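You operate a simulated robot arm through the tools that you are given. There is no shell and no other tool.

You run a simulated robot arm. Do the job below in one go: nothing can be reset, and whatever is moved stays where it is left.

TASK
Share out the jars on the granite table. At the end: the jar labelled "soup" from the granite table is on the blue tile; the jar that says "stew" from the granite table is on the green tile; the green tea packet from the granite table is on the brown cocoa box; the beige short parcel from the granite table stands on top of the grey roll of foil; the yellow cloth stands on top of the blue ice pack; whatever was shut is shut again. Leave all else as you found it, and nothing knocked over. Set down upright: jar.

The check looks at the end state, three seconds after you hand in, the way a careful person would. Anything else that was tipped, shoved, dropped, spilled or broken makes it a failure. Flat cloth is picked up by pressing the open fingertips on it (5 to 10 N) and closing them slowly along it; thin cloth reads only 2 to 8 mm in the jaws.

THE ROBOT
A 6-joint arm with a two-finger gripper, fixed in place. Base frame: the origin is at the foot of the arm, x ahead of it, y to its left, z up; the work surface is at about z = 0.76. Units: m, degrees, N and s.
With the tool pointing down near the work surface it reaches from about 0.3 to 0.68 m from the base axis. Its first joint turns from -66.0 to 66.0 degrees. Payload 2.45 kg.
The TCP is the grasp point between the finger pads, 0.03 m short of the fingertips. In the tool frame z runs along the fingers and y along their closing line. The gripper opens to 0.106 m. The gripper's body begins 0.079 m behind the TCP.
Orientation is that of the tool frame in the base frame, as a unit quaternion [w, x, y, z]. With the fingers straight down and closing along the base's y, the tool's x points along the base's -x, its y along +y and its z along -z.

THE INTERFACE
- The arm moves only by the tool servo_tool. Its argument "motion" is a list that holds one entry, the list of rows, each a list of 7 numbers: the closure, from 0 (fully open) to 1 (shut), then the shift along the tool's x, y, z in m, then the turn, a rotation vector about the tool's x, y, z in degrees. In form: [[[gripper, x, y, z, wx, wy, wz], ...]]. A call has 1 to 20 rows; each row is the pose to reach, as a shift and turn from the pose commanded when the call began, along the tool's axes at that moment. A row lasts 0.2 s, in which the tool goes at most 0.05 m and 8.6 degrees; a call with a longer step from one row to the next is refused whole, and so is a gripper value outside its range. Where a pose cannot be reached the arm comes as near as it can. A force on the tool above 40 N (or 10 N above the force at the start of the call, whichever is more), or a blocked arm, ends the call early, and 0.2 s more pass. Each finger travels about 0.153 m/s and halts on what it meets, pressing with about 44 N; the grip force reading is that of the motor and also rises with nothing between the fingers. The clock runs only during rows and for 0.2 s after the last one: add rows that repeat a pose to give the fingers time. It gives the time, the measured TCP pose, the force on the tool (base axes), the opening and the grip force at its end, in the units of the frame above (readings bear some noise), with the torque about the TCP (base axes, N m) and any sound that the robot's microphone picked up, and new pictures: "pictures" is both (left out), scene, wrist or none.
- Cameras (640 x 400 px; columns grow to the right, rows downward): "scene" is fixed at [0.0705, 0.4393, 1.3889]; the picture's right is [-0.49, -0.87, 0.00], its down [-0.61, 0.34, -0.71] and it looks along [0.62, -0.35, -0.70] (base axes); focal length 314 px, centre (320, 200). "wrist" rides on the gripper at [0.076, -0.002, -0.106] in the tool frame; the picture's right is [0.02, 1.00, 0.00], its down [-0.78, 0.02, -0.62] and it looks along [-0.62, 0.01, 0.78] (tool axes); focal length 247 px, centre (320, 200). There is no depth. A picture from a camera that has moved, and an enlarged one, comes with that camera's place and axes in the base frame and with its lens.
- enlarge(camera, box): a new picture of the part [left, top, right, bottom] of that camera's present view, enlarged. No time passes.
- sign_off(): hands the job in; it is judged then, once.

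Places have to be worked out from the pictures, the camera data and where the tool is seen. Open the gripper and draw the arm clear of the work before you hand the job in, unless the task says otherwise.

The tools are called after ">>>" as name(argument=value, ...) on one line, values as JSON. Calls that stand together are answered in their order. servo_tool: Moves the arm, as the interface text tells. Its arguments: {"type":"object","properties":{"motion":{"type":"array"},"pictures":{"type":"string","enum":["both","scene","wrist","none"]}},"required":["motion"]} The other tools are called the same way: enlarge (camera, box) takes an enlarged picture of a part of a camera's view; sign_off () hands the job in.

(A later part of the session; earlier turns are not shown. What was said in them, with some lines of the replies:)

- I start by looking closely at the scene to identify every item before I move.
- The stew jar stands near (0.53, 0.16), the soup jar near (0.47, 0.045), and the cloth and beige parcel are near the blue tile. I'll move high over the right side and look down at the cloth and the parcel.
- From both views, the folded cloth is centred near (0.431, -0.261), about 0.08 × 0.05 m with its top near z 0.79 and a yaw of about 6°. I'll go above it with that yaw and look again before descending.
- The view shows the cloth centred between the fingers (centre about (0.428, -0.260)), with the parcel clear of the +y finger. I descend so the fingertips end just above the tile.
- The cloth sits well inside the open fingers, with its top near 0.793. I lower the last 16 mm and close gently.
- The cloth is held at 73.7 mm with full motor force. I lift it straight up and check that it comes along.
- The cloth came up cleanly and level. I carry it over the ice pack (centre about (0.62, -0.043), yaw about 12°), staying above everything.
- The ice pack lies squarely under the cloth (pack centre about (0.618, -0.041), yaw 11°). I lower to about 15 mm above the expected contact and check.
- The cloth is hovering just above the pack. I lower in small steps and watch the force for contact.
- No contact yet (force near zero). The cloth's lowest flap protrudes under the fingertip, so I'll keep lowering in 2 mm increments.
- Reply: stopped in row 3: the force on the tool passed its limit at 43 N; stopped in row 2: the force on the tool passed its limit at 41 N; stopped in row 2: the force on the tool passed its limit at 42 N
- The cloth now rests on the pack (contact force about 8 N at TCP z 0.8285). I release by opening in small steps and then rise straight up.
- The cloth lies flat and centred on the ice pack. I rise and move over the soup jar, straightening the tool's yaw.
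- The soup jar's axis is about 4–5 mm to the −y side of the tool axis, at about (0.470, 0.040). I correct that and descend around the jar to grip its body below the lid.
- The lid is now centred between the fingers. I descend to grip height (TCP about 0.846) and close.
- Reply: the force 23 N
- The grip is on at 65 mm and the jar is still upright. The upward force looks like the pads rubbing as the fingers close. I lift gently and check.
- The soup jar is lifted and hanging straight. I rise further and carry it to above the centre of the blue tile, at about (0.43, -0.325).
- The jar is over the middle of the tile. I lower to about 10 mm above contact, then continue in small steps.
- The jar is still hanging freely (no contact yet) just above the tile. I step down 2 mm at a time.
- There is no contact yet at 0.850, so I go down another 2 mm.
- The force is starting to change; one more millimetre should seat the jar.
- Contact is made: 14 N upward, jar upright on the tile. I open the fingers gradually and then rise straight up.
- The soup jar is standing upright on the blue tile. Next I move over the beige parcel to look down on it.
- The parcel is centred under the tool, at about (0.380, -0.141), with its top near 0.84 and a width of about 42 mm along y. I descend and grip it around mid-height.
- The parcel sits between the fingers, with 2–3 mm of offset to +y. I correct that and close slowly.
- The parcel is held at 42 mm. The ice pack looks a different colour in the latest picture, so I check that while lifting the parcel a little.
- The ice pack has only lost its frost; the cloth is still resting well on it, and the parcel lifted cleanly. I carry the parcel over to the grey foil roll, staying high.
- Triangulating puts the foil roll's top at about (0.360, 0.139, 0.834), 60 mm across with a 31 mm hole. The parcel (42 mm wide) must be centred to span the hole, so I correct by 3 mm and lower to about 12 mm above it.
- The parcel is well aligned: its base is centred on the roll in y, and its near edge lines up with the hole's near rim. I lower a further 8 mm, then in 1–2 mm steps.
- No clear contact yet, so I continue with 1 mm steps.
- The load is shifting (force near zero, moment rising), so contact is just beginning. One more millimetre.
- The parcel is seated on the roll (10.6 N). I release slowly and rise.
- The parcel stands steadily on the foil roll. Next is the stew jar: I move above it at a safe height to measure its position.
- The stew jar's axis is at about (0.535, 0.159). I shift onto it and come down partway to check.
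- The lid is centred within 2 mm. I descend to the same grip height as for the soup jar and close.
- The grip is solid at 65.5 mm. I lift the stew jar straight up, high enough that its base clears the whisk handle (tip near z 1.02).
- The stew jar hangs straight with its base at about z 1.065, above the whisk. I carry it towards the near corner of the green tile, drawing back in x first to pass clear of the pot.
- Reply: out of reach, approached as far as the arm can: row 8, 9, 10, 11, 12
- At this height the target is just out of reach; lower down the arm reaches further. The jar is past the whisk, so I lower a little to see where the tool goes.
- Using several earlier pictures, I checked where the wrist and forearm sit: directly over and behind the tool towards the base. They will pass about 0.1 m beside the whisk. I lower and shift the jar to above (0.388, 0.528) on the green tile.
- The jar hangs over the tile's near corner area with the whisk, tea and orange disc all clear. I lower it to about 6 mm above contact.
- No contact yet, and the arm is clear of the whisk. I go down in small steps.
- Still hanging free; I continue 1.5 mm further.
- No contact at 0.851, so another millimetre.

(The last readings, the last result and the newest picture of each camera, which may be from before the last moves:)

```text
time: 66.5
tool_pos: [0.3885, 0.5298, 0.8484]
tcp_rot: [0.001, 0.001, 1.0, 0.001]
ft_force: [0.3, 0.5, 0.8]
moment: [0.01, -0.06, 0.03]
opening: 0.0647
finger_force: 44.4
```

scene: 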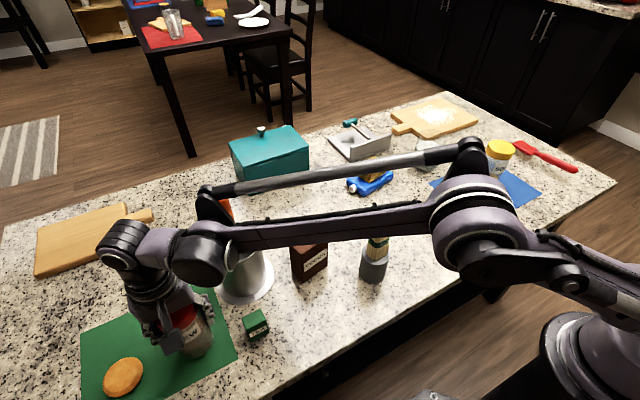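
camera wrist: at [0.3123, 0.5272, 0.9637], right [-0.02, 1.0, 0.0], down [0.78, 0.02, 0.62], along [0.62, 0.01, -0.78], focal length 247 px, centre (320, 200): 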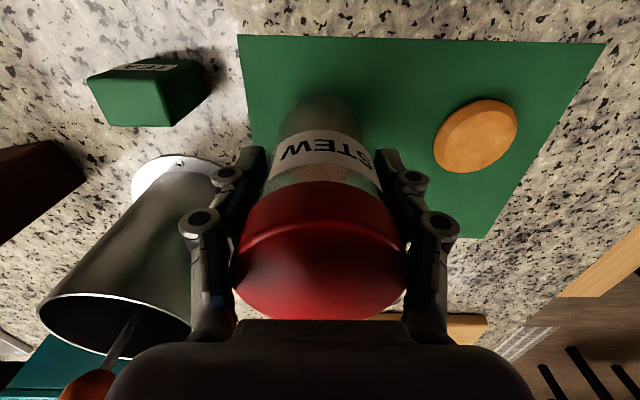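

Contact has just begun (the force changed from −2.6 to +0.8 N). I press half a millimetre more, then release gradually and rise.

>>> servo_tool(motion=[[[0.6, 0, 0, 0.0005, 0, 0, 0], [0.42, 0, 0, 0.0005, 0, 0, 0], [0.38, 0, 0, 0.0005, 0, 0, 0], [0.35, 0, 0, 0.0005, 0, 0, 0], [0.3, 0, 0, 0.0005, 0, 0, 0], [0.2, 0, 0, 0.0005, 0, 0, 0], [0.1, 0, 0, 0.0005, 0, 0, 0], [0, 0, 0, 0.0005, 0, 0, 0], [0, 0, 0, -0.01, 0, 0, 0], [0, 0, 0, -0.03, 0, 0, 0], [0, 0, 0, -0.06, 0, 0, 0], [0, 0, 0, -0.1, 0, 0, 0], [0, 0, 0, -0.13, 0, 0, 0], [0, 0, 0, -0.13, 0, 0, 0]]])

>>> enlarge(camera="scene", box=[70, 240, 290, 400])

```text
time: 69.5
tool_pos: [0.3869, 0.5297, 0.9789]
tcp_rot: [0.001, 0.0, 1.0, 0.0]
ft_force: [-0.3, 0.4, 0.0]
moment: [0.0, -0.02, 0.01]
opening: 0.106
finger_force: 0.0
camera wrist: at [0.3105, 0.5276, 1.0841], right [-0.02, 1.0, 0.0], down [0.78, 0.02, 0.62], along [0.62, 0.01, -0.78], focal length 247 px, centre (320, 200)
```

scene: 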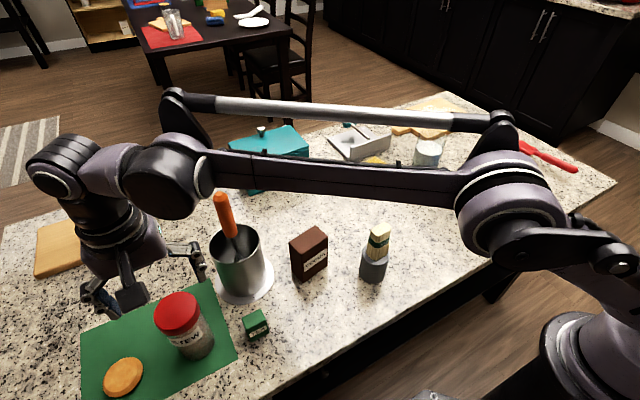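
wrist: 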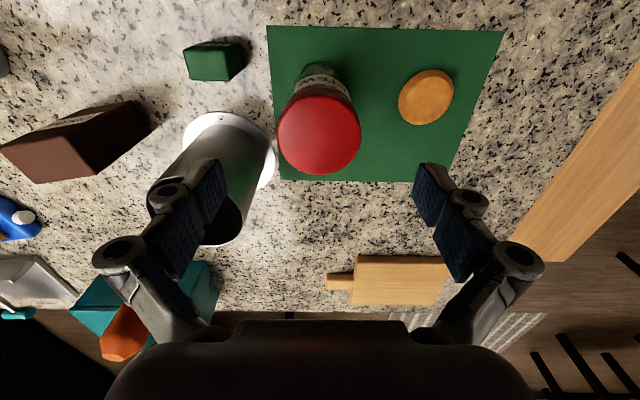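

```text
2.50 times, centred on (180, 320) of scene
camera zoom: at [0.0705, 0.4393, 1.3889], right [-0.49, -0.87, 0.0], down [-0.61, 0.34, -0.71], along [0.62, -0.35, -0.7], focal length 786 px, centre (670, -100)
```

zoom: 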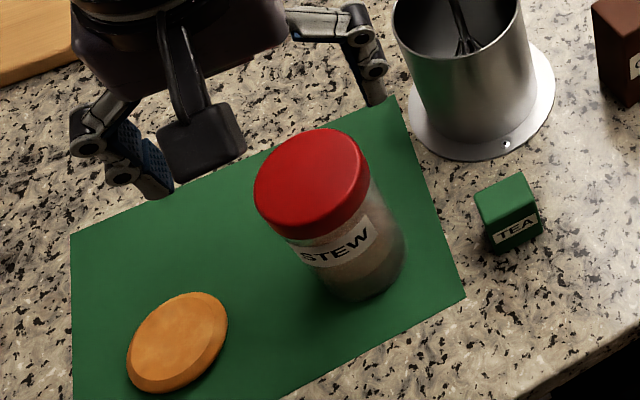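

The stew jar stands upright on the green tile. Now I move over the tea packet, keeping x small to stay clear of the whisk.

>>> servo_tool(motion=[[[0, 0.015, 0, -0.01, 0, 0, 0], [0, 0.025, -0.035, -0.01, 0, 0, 0], [0, 0.025, -0.075, -0.01, 0, 0, 0], [0, 0.025, -0.113, -0.01, 0, 0, 0], [0, 0.025, -0.113, 0.02, 0, 0, 0], [0, 0.025, -0.113, 0.04, 0, 0, 0], [0, 0.025, -0.113, 0.04, 0, 0, 0]]])

>>> enlarge(camera="wrist", box=[240, 20, 400, 160])

>>> enlarge(camera="scene", box=[230, 300, 280, 345])

```text
time: 71.1
tool_pos: [0.3628, 0.4151, 0.9384]
tcp_rot: [0.0, 0.0, 1.0, 0.001]
ft_force: [0.2, 0.5, -0.3]
moment: [-0.02, 0.0, 0.02]
opening: 0.1061
finger_force: 0.0
camera wrist: at [0.287, 0.4136, 1.0434], right [-0.02, 1.0, 0.0], down [0.78, 0.02, 0.62], along [0.62, 0.01, -0.78], focal length 247 px, centre (320, 200)
```

scene: 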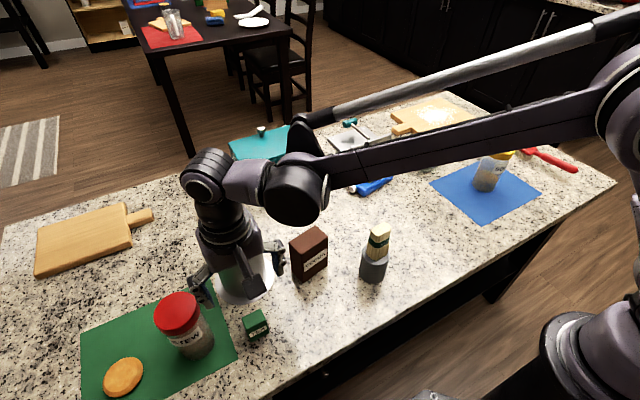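
wrist: 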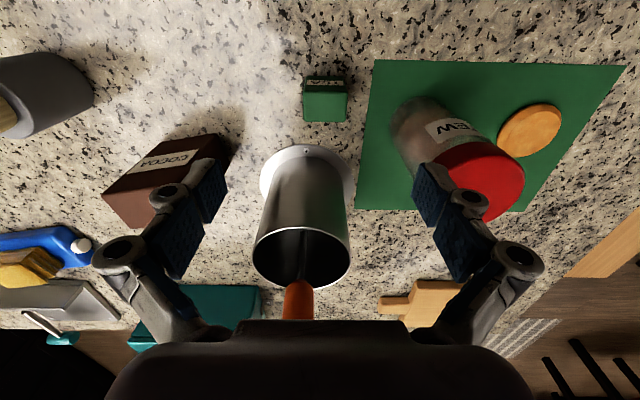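

```text
2.86 times, centred on (320, 90) of wrist
camera zoom: at [0.287, 0.4136, 1.0434], right [-0.02, 1.0, 0.0], down [0.78, 0.02, 0.62], along [0.62, 0.01, -0.78], focal length 706 px, centre (320, 514)
```

zoom: 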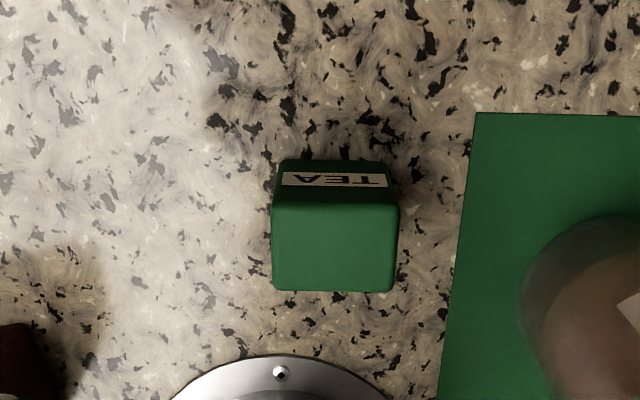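

```text
8.89 times, centred on (255, 322) of scene
camera zoom: at [0.0705, 0.4393, 1.3889], right [-0.49, -0.87, 0.0], down [-0.61, 0.34, -0.71], along [0.62, -0.35, -0.7], focal length 2795 px, centre (898, -889)
```

zoom: 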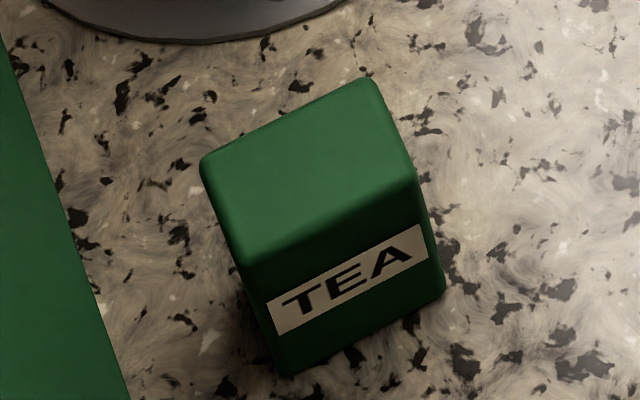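

The tea packet is at about (0.359, 0.419), 37 mm wide along y, with its top near z 0.82. I centre on it and descend with the fingertips staying about 10 mm above the table.

>>> servo_tool(motion=[[[0, 0.003, 0.004, 0.03, 0, 0, 0], [0, 0.003, 0.004, 0.07, 0, 0, 0], [0, 0.003, 0.004, 0.1, 0, 0, 0], [0, 0.003, 0.004, 0.125, 0, 0, 0], [0, 0.003, 0.004, 0.136, 0, 0, 0], [0, 0.003, 0.004, 0.136, 0, 0, 0]]])

```text
time: 72.5
tool_pos: [0.3603, 0.4213, 0.8011]
tcp_rot: [0.001, 0.0, 1.0, 0.0]
ft_force: [-0.5, 0.5, -0.4]
moment: [-0.01, 0.0, -0.01]
opening: 0.106
finger_force: 0.0
camera wrist: at [0.2837, 0.4185, 0.9075], right [-0.02, 1.0, 0.0], down [0.78, 0.02, 0.62], along [0.62, 0.01, -0.78], focal length 247 px, centre (320, 200)
```

scene: 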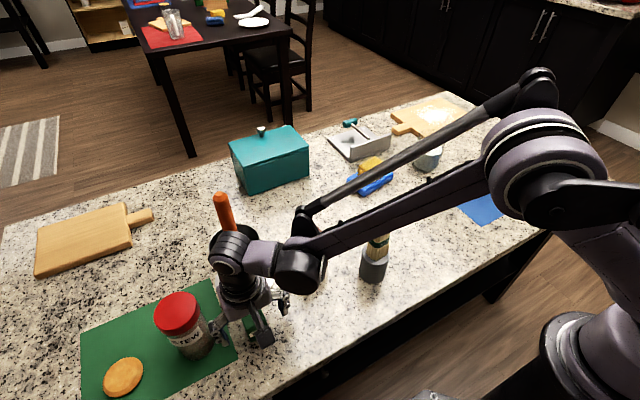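
wrist: 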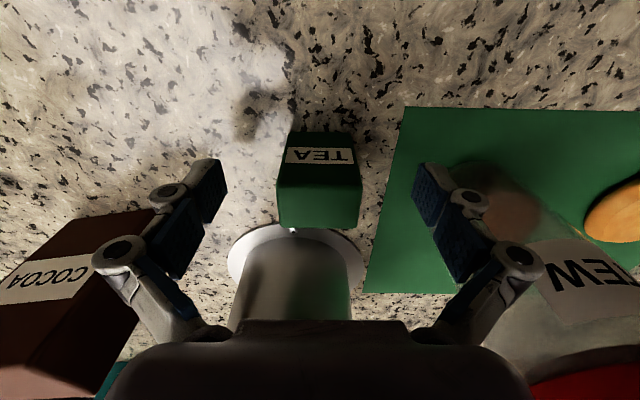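

The tea packet is centred between the fingers and the stew jar is clear of the outer finger. I close slowly.

>>> servo_tool(motion=[[[0.2, 0, 0, 0, 0, 0, 0], [0.4, 0, 0, 0, 0, 0, 0], [0.52, 0, 0, 0, 0, 0, 0], [0.6, 0, 0, 0, 0, 0, 0], [0.66, 0, 0, 0, 0, 0, 0], [0.7, 0, 0, 0, 0, 0, 0], [0.7, 0, 0, 0, 0, 0, 0]]])

```text
time: 74.1
tool_pos: [0.3605, 0.4202, 0.8023]
tcp_rot: [0.001, 0.001, 1.0, 0.001]
ft_force: [-0.3, 0.6, 2.5]
moment: [0.02, 0.02, 0.0]
opening: 0.0384
finger_force: 44.2
camera wrist: at [0.2837, 0.4186, 0.9079], right [-0.02, 1.0, 0.0], down [0.78, 0.02, 0.62], along [0.62, 0.01, -0.78], focal length 247 px, centre (320, 200)
```

scene: 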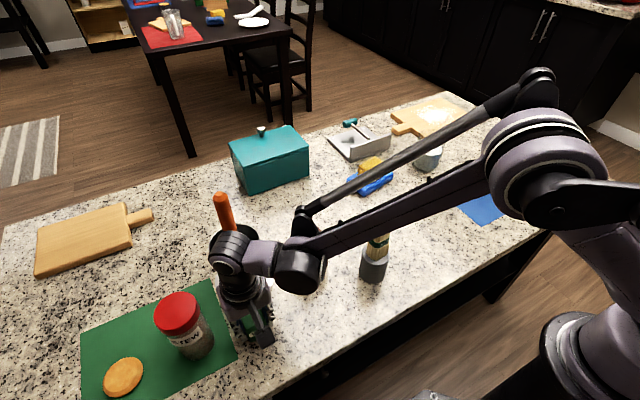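
wrist: 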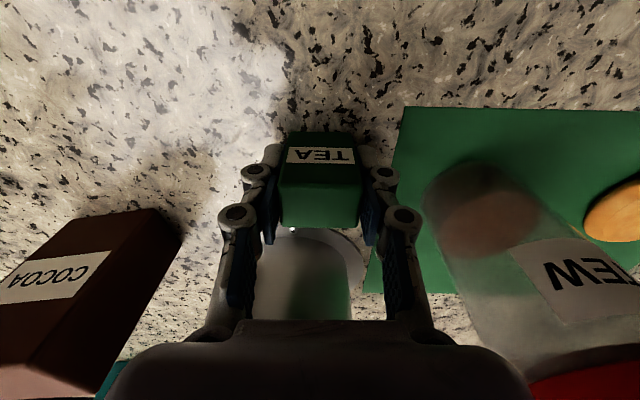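

The tea packet is gripped at 38 mm. I lift it and carry it over to the cocoa box, staying on the base side of the whisk and turning 9° to match the box's yaw.

>>> servo_tool(motion=[[[0.72, 0, 0, -0.01, 0, 0, 0], [0.72, 0, 0, -0.04, 0, 0, 0], [0.72, 0, 0, -0.08, 0, 0, 0], [0.72, 0, 0, -0.12, 0, 0, 0], [0.72, 0, 0, -0.16, 0, 0, 0], [0.72, 0, -0.02, -0.2, 0, 0, 0], [0.72, 0, -0.055, -0.21, 0, 0, -2], [0.72, -0.005, -0.095, -0.21, 0, 0, -5], [0.72, -0.025, -0.125, -0.21, 0, 0, -9], [0.72, -0.045, -0.145, -0.21, 0, 0, -9], [0.72, -0.065, -0.155, -0.21, 0, 0, -9], [0.72, -0.083, -0.165, -0.21, 0, 0, -9], [0.72, -0.083, -0.165, -0.21, 0, 0, -9]]])

>>> enlarge(camera="scene", box=[260, 190, 360, 290])

>>> enlarge(camera="wrist", box=[230, 30, 410, 180])

```text
time: 76.9
tool_pos: [0.441, 0.255, 1.0132]
tcp_rot: [0.001, -0.079, 0.997, 0.001]
ft_force: [-0.8, 0.5, 0.0]
moment: [0.01, -0.01, -0.02]
opening: 0.0382
finger_force: 44.1
camera wrist: at [0.3672, 0.241, 1.118], right [-0.18, 0.98, 0.0], down [0.77, 0.14, 0.62], along [0.61, 0.11, -0.78], focal length 247 px, centre (320, 200)
```

scene: 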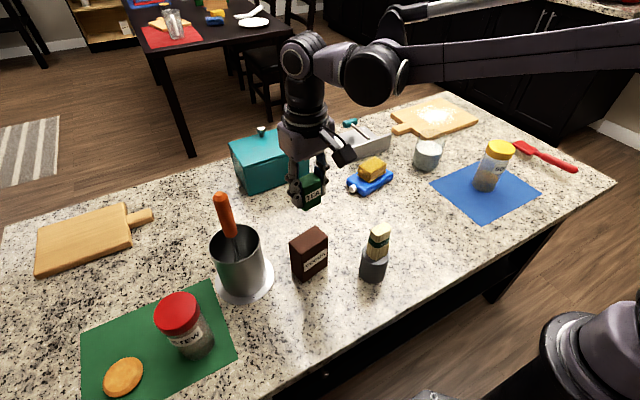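
wrist: 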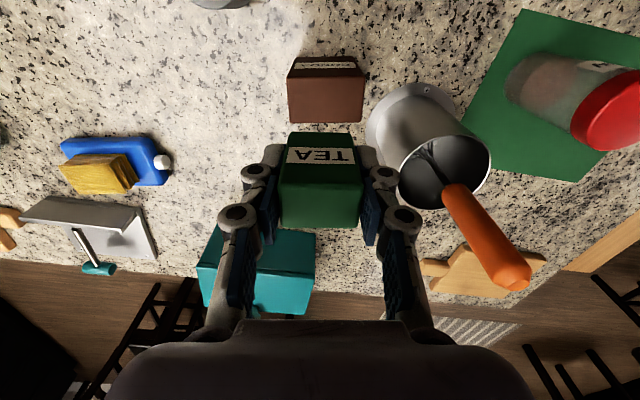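

```text
4.00 times, centred on (310, 240) of scene
camera zoom: at [0.0705, 0.4393, 1.3889], right [-0.49, -0.87, 0.0], down [-0.61, 0.34, -0.71], along [0.62, -0.35, -0.7], focal length 1258 px, centre (360, 40)
```

zoom: 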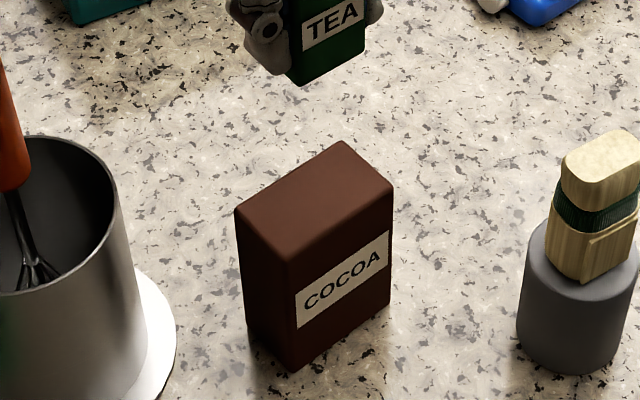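

```text
2.67 times, centred on (320, 105) of wrist
camera zoom: at [0.3672, 0.241, 1.118], right [-0.18, 0.98, 0.0], down [0.77, 0.14, 0.62], along [0.61, 0.11, -0.78], focal length 659 px, centre (320, 453)
```

zoom: 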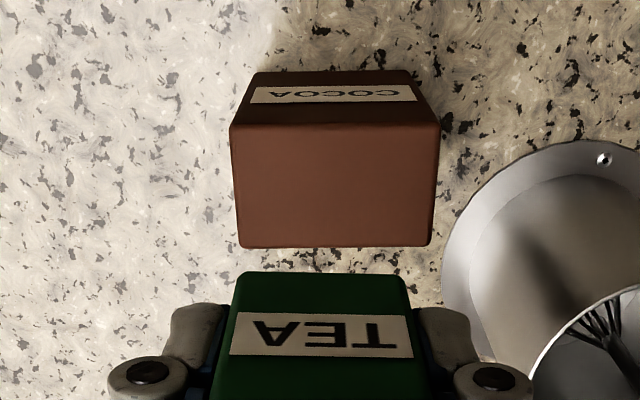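

The cocoa box's top centre is at about (0.440, 0.259, 0.867), well aligned in yaw. I shift 5 mm along the tool's y and lower the tea to roughly 15 mm above the box.

>>> servo_tool(motion=[[[0.72, 0, 0.005, 0.02, 0, 0, 0], [0.72, 0, 0.005, 0.05, 0, 0, 0], [0.72, 0, 0.005, 0.07, 0, 0, 0], [0.72, 0, 0.005, 0.085, 0, 0, 0], [0.72, 0, 0.005, 0.088, 0, 0, 0], [0.72, 0, 0.005, 0.088, 0, 0, 0]]])

>>> enlarge(camera="scene", box=[260, 190, 360, 290])

>>> enlarge(camera="wrist", box=[230, 60, 410, 210])

```text
time: 78.3
tool_pos: [0.4427, 0.2598, 0.9243]
tcp_rot: [0.001, -0.079, 0.997, -0.001]
ft_force: [0.6, 0.3, -1.4]
moment: [0.01, -0.04, -0.02]
opening: 0.0384
finger_force: 44.4
camera wrist: at [0.367, 0.246, 1.0297], right [-0.18, 0.98, 0.0], down [0.77, 0.14, 0.62], along [0.61, 0.11, -0.78], focal length 247 px, centre (320, 200)
```

scene: 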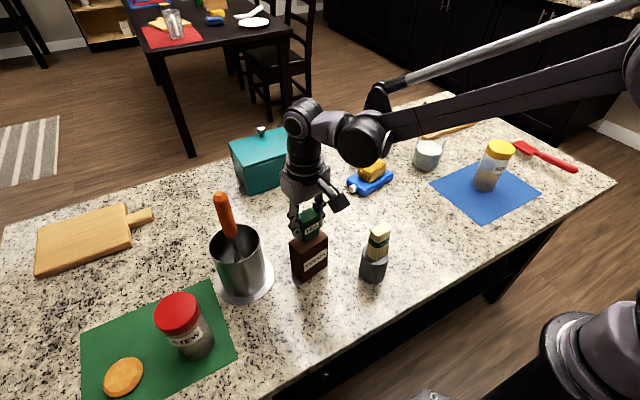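
wrist: 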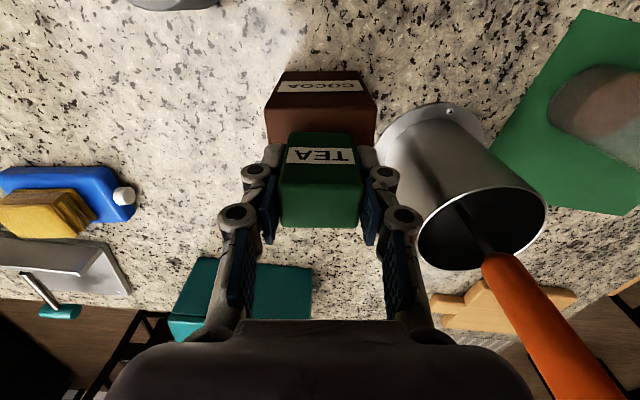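

```text
4.00 times, centred on (310, 240) of scene
camera zoom: at [0.0705, 0.4393, 1.3889], right [-0.49, -0.87, 0.0], down [-0.61, 0.34, -0.71], along [0.62, -0.35, -0.7], focal length 1258 px, centre (360, 40)
```

zoom: 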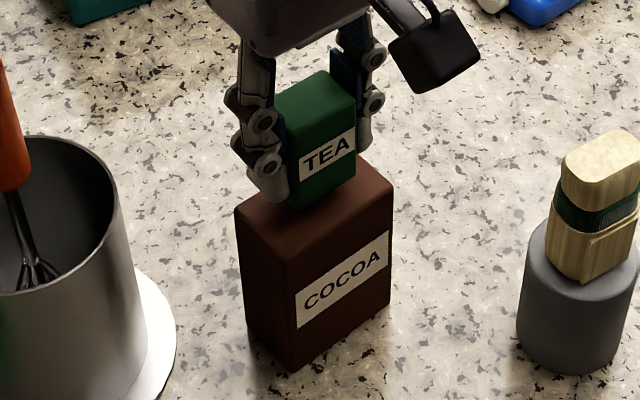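

```text
2.67 times, centred on (320, 135) of wrist
camera zoom: at [0.367, 0.246, 1.0297], right [-0.18, 0.98, 0.0], down [0.77, 0.14, 0.62], along [0.61, 0.11, -0.78], focal length 659 px, centre (320, 373)
```

zoom: 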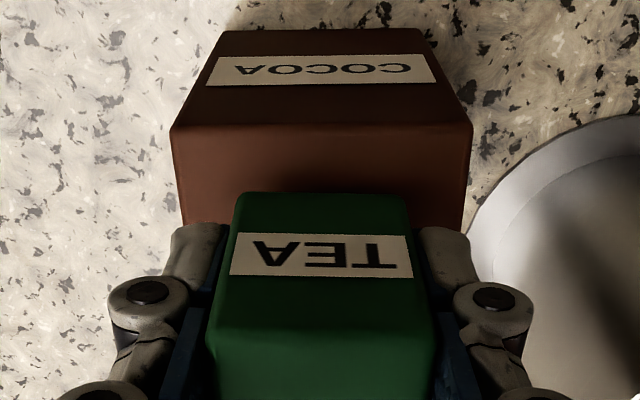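

The tea is centred over the box in y and within 3 mm in x. I trim that and lower in small steps.

>>> servo_tool(motion=[[[0.72, 0.002, 0, 0.003, 0, 0, 0], [0.72, 0.002, 0, 0.006, 0, 0, 0], [0.72, 0.002, 0, 0.009, 0, 0, 0], [0.72, 0.002, 0, 0.009, 0, 0, 0]]], pictures="none")

```text
time: 79.3
tool_pos: [0.4404, 0.2601, 0.9149]
tcp_rot: [0.001, -0.078, 0.997, 0.001]
ft_force: [0.2, 0.0, 0.0]
moment: [0.0, -0.02, 0.02]
opening: 0.0384
finger_force: 43.7
```

No contact yet at 0.915, so I go down 2 mm more.

>>> servo_tool(motion=[[[0.72, 0, 0, 0.001, 0, 0, 0], [0.72, 0, 0, 0.002, 0, 0, 0], [0.72, 0, 0, 0.002, 0, 0, 0]]], pictures="scene")

>>> enlarge(camera="scene", box=[280, 190, 340, 250])

```text
time: 80.1
tool_pos: [0.4401, 0.2604, 0.9138]
tcp_rot: [0.0, -0.078, 0.997, 0.0]
ft_force: [-0.1, -0.7, -1.0]
moment: [0.05, 0.02, 0.02]
opening: 0.0385
finger_force: 44.3
```

scene: 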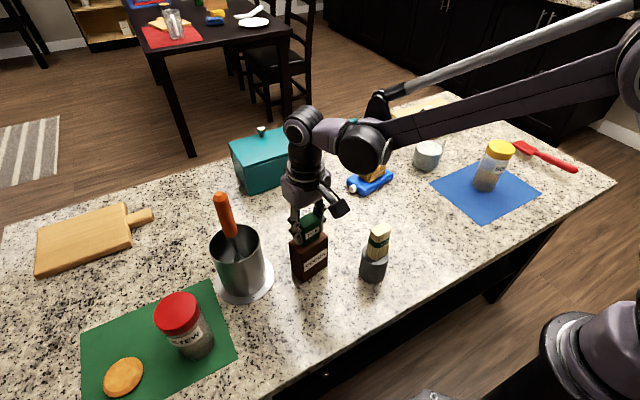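

```text
6.67 times, centred on (310, 220) of scene
camera zoom: at [0.0705, 0.4393, 1.3889], right [-0.49, -0.87, 0.0], down [-0.61, 0.34, -0.71], along [0.62, -0.35, -0.7], focal length 2096 px, centre (387, 67)
```

zoom: 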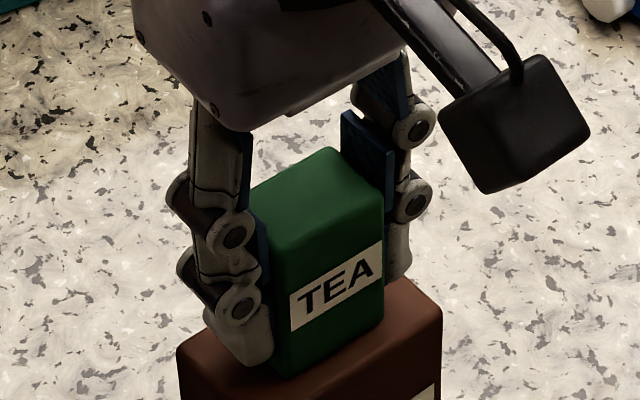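

It is close but the load hasn't transferred yet. I continue with 1 mm steps.

>>> servo_tool(motion=[[[0.72, 0, 0, 0.001, 0, 0, 0], [0.72, 0, 0, 0.001, 0, 0, 0]]], pictures="none")

```text
time: 80.7
tool_pos: [0.44, 0.2585, 0.9131]
tcp_rot: [0.0, -0.078, 0.997, 0.0]
ft_force: [-0.4, 0.8, 2.1]
moment: [0.04, 0.02, 0.02]
opening: 0.0383
finger_force: 44.1
```

The force has turned positive, so contact is starting. I go down half a millimetre more to confirm.

>>> servo_tool(motion=[[[0.72, 0, 0, 0.0007, 0, 0, 0], [0.72, 0, 0, 0.0007, 0, 0, 0]]], pictures="none")

```text
time: 81.3
tool_pos: [0.4401, 0.2609, 0.9108]
tcp_rot: [0.001, -0.078, 0.997, 0.001]
ft_force: [-0.2, 1.6, 16.1]
moment: [0.04, -0.01, 0.0]
opening: 0.0383
finger_force: 44.2
```

The tea rests on the cocoa box (16 N). I release gradually and rise straight up.

>>> servo_tool(motion=[[[0.66, 0, 0, -0.0005, 0, 0, 0], [0.62, 0, 0, -0.0005, 0, 0, 0], [0.58, 0, 0, -0.0005, 0, 0, 0], [0.52, 0, 0, -0.0005, 0, 0, 0], [0.4, 0, 0, -0.0005, 0, 0, 0], [0.25, 0, 0, -0.0005, 0, 0, 0], [0.1, 0, 0, -0.0005, 0, 0, 0], [0, 0, 0, -0.0005, 0, 0, 0], [0, 0, 0, -0.015, 0, 0, 0], [0, 0, 0, -0.04, 0, 0, 0], [0, 0, 0, -0.08, 0, 0, 0], [0, 0, 0, -0.12, 0, 0, 0], [0, 0, 0, -0.16, 0, 0, 0], [0, 0, 0, -0.16, 0, 0, 0]]])

>>> enlarge(camera="scene", box=[260, 190, 400, 300])

```text
time: 84.3
tool_pos: [0.4387, 0.2605, 1.0723]
tcp_rot: [0.001, -0.078, 0.997, 0.0]
ft_force: [0.5, -0.4, 0.6]
moment: [0.0, -0.01, 0.01]
opening: 0.1058
finger_force: 0.0
camera wrist: at [0.364, 0.2462, 1.1779], right [-0.18, 0.98, 0.0], down [0.77, 0.14, 0.62], along [0.61, 0.11, -0.78], focal length 247 px, centre (320, 200)
```

scene: 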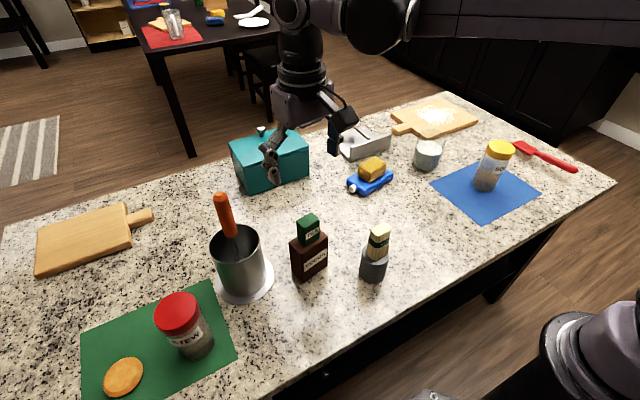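
wrist: 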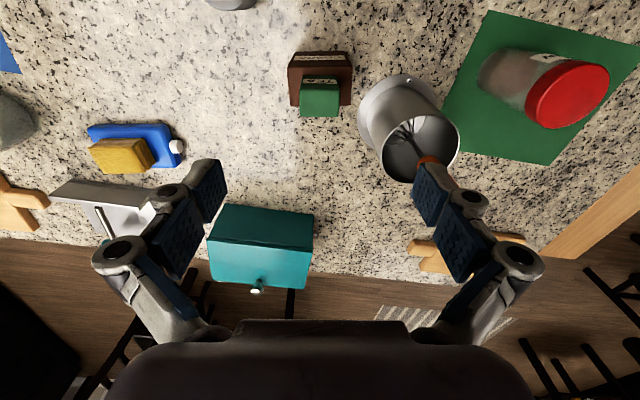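

```text
3.64 times, centred on (330, 245) of scene
camera zoom: at [0.0705, 0.4393, 1.3889], right [-0.49, -0.87, 0.0], down [-0.61, 0.34, -0.71], along [0.62, -0.35, -0.7], focal length 1144 px, centre (284, 36)
```

zoom: 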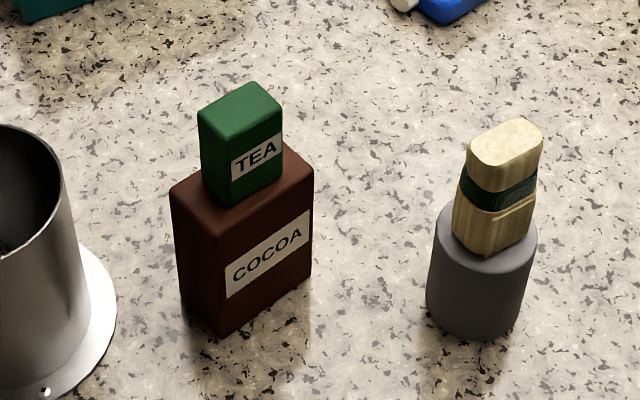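

Every item is in place: tea on cocoa, parcel on foil, both jars on their tiles and the cloth on the ice pack. I withdraw the open gripper upwards to its starting pose and take a final check of the whole table.

>>> servo_tool(motion=[[[0, 0, 0, -0.03, 0, 0, 0], [0, 0.005, -0.02, -0.06, 0, 0, 2], [0, 0.013, -0.055, -0.06, 0, 0, 5], [0, 0.021, -0.095, -0.06, 0, 0, 9], [0, 0.03, -0.134, -0.06, 0, 0, 9], [0, 0.03, -0.134, -0.06, 0, 0, 9], [0, 0.03, -0.134, -0.06, 0, 0, 9]]])

>>> enlarge(camera="scene", box=[60, 180, 340, 400])

>>> enlarge(camera="scene", box=[330, 90, 610, 290])

>>> enlarge(camera="scene", box=[210, 90, 410, 215])

```text
time: 85.9
tool_pos: [0.4307, 0.123, 1.131]
tcp_rot: [0.001, 0.0, 1.0, 0.001]
ft_force: [0.2, -0.7, -0.3]
moment: [0.0, -0.01, -0.03]
opening: 0.1059
finger_force: 0.0
camera wrist: at [0.3545, 0.1202, 1.2372], right [-0.02, 1.0, 0.0], down [0.78, 0.02, 0.62], along [0.62, 0.01, -0.78], focal length 247 px, centre (320, 200)
```

scene: 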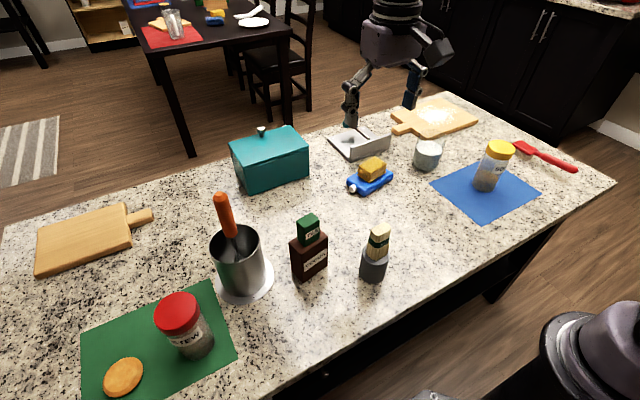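
wrist: 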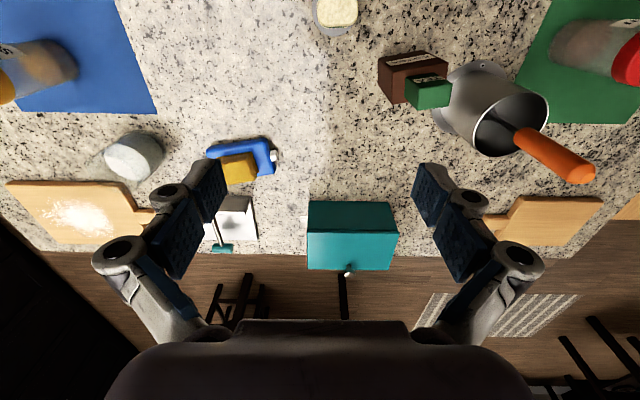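

```text
1.82 times, centred on (200, 290) of scene
camera zoom: at [0.0705, 0.4393, 1.3889], right [-0.49, -0.87, 0.0], down [-0.61, 0.34, -0.71], along [0.62, -0.35, -0.7], focal length 572 px, centre (538, 36)
```

zoom: 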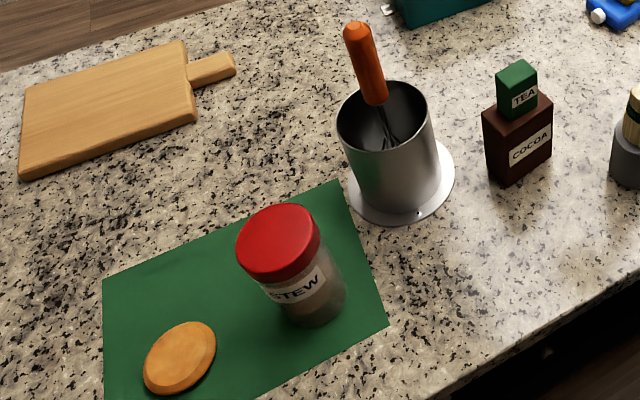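

```text
2.00 times, centred on (470, 190) of scene
camera zoom: at [0.0705, 0.4393, 1.3889], right [-0.49, -0.87, 0.0], down [-0.61, 0.34, -0.71], along [0.62, -0.35, -0.7], focal length 629 px, centre (20, 220)
```

zoom: 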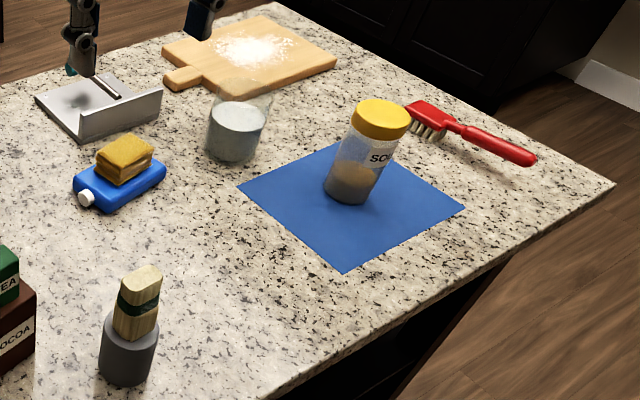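

```text
3.20 times, centred on (310, 152) of scene
camera zoom: at [0.0705, 0.4393, 1.3889], right [-0.49, -0.87, 0.0], down [-0.61, 0.34, -0.71], along [0.62, -0.35, -0.7], focal length 1006 px, centre (352, 352)
```

zoom: 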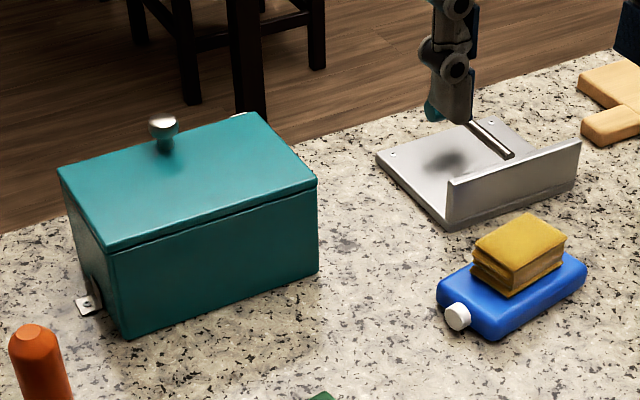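

The final pictures show both jars upright on the right tiles, and the tea, parcel and cloth stacked where they should be. The teal box is still shut and nothing else has moved. The gripper is open and clear, so I hand in.

>>> sign_off()

```text
The job is handed in.
```

I finished the job and handed it in. I haven't seen the verdict from the check, but in the final pictures everything is where you asked.

- **Soup jar:** it stands upright near the middle of the blue tile.
- **Stew jar:** it stands upright on the near corner of the green tile, clear of the orange disc. The tile's far side was out of reach.
- **Tea packet:** it sits on top of the brown cocoa box.
- **Beige parcel:** it stands on the grey roll of foil. The roll has a 31 mm hole, so I centred the 42 mm parcel to span it.
- **Yellow cloth:** it lies flat and centred on the blue ice pack. The arm pressed it down to about 40 N three times before I let go; the pack did not appear to shift.

I opened nothing, and the teal box is still shut. As far as the pictures show, nothing else moved or tipped. The ice pack did lose its frost while I worked, going from mottled white to plain blue.
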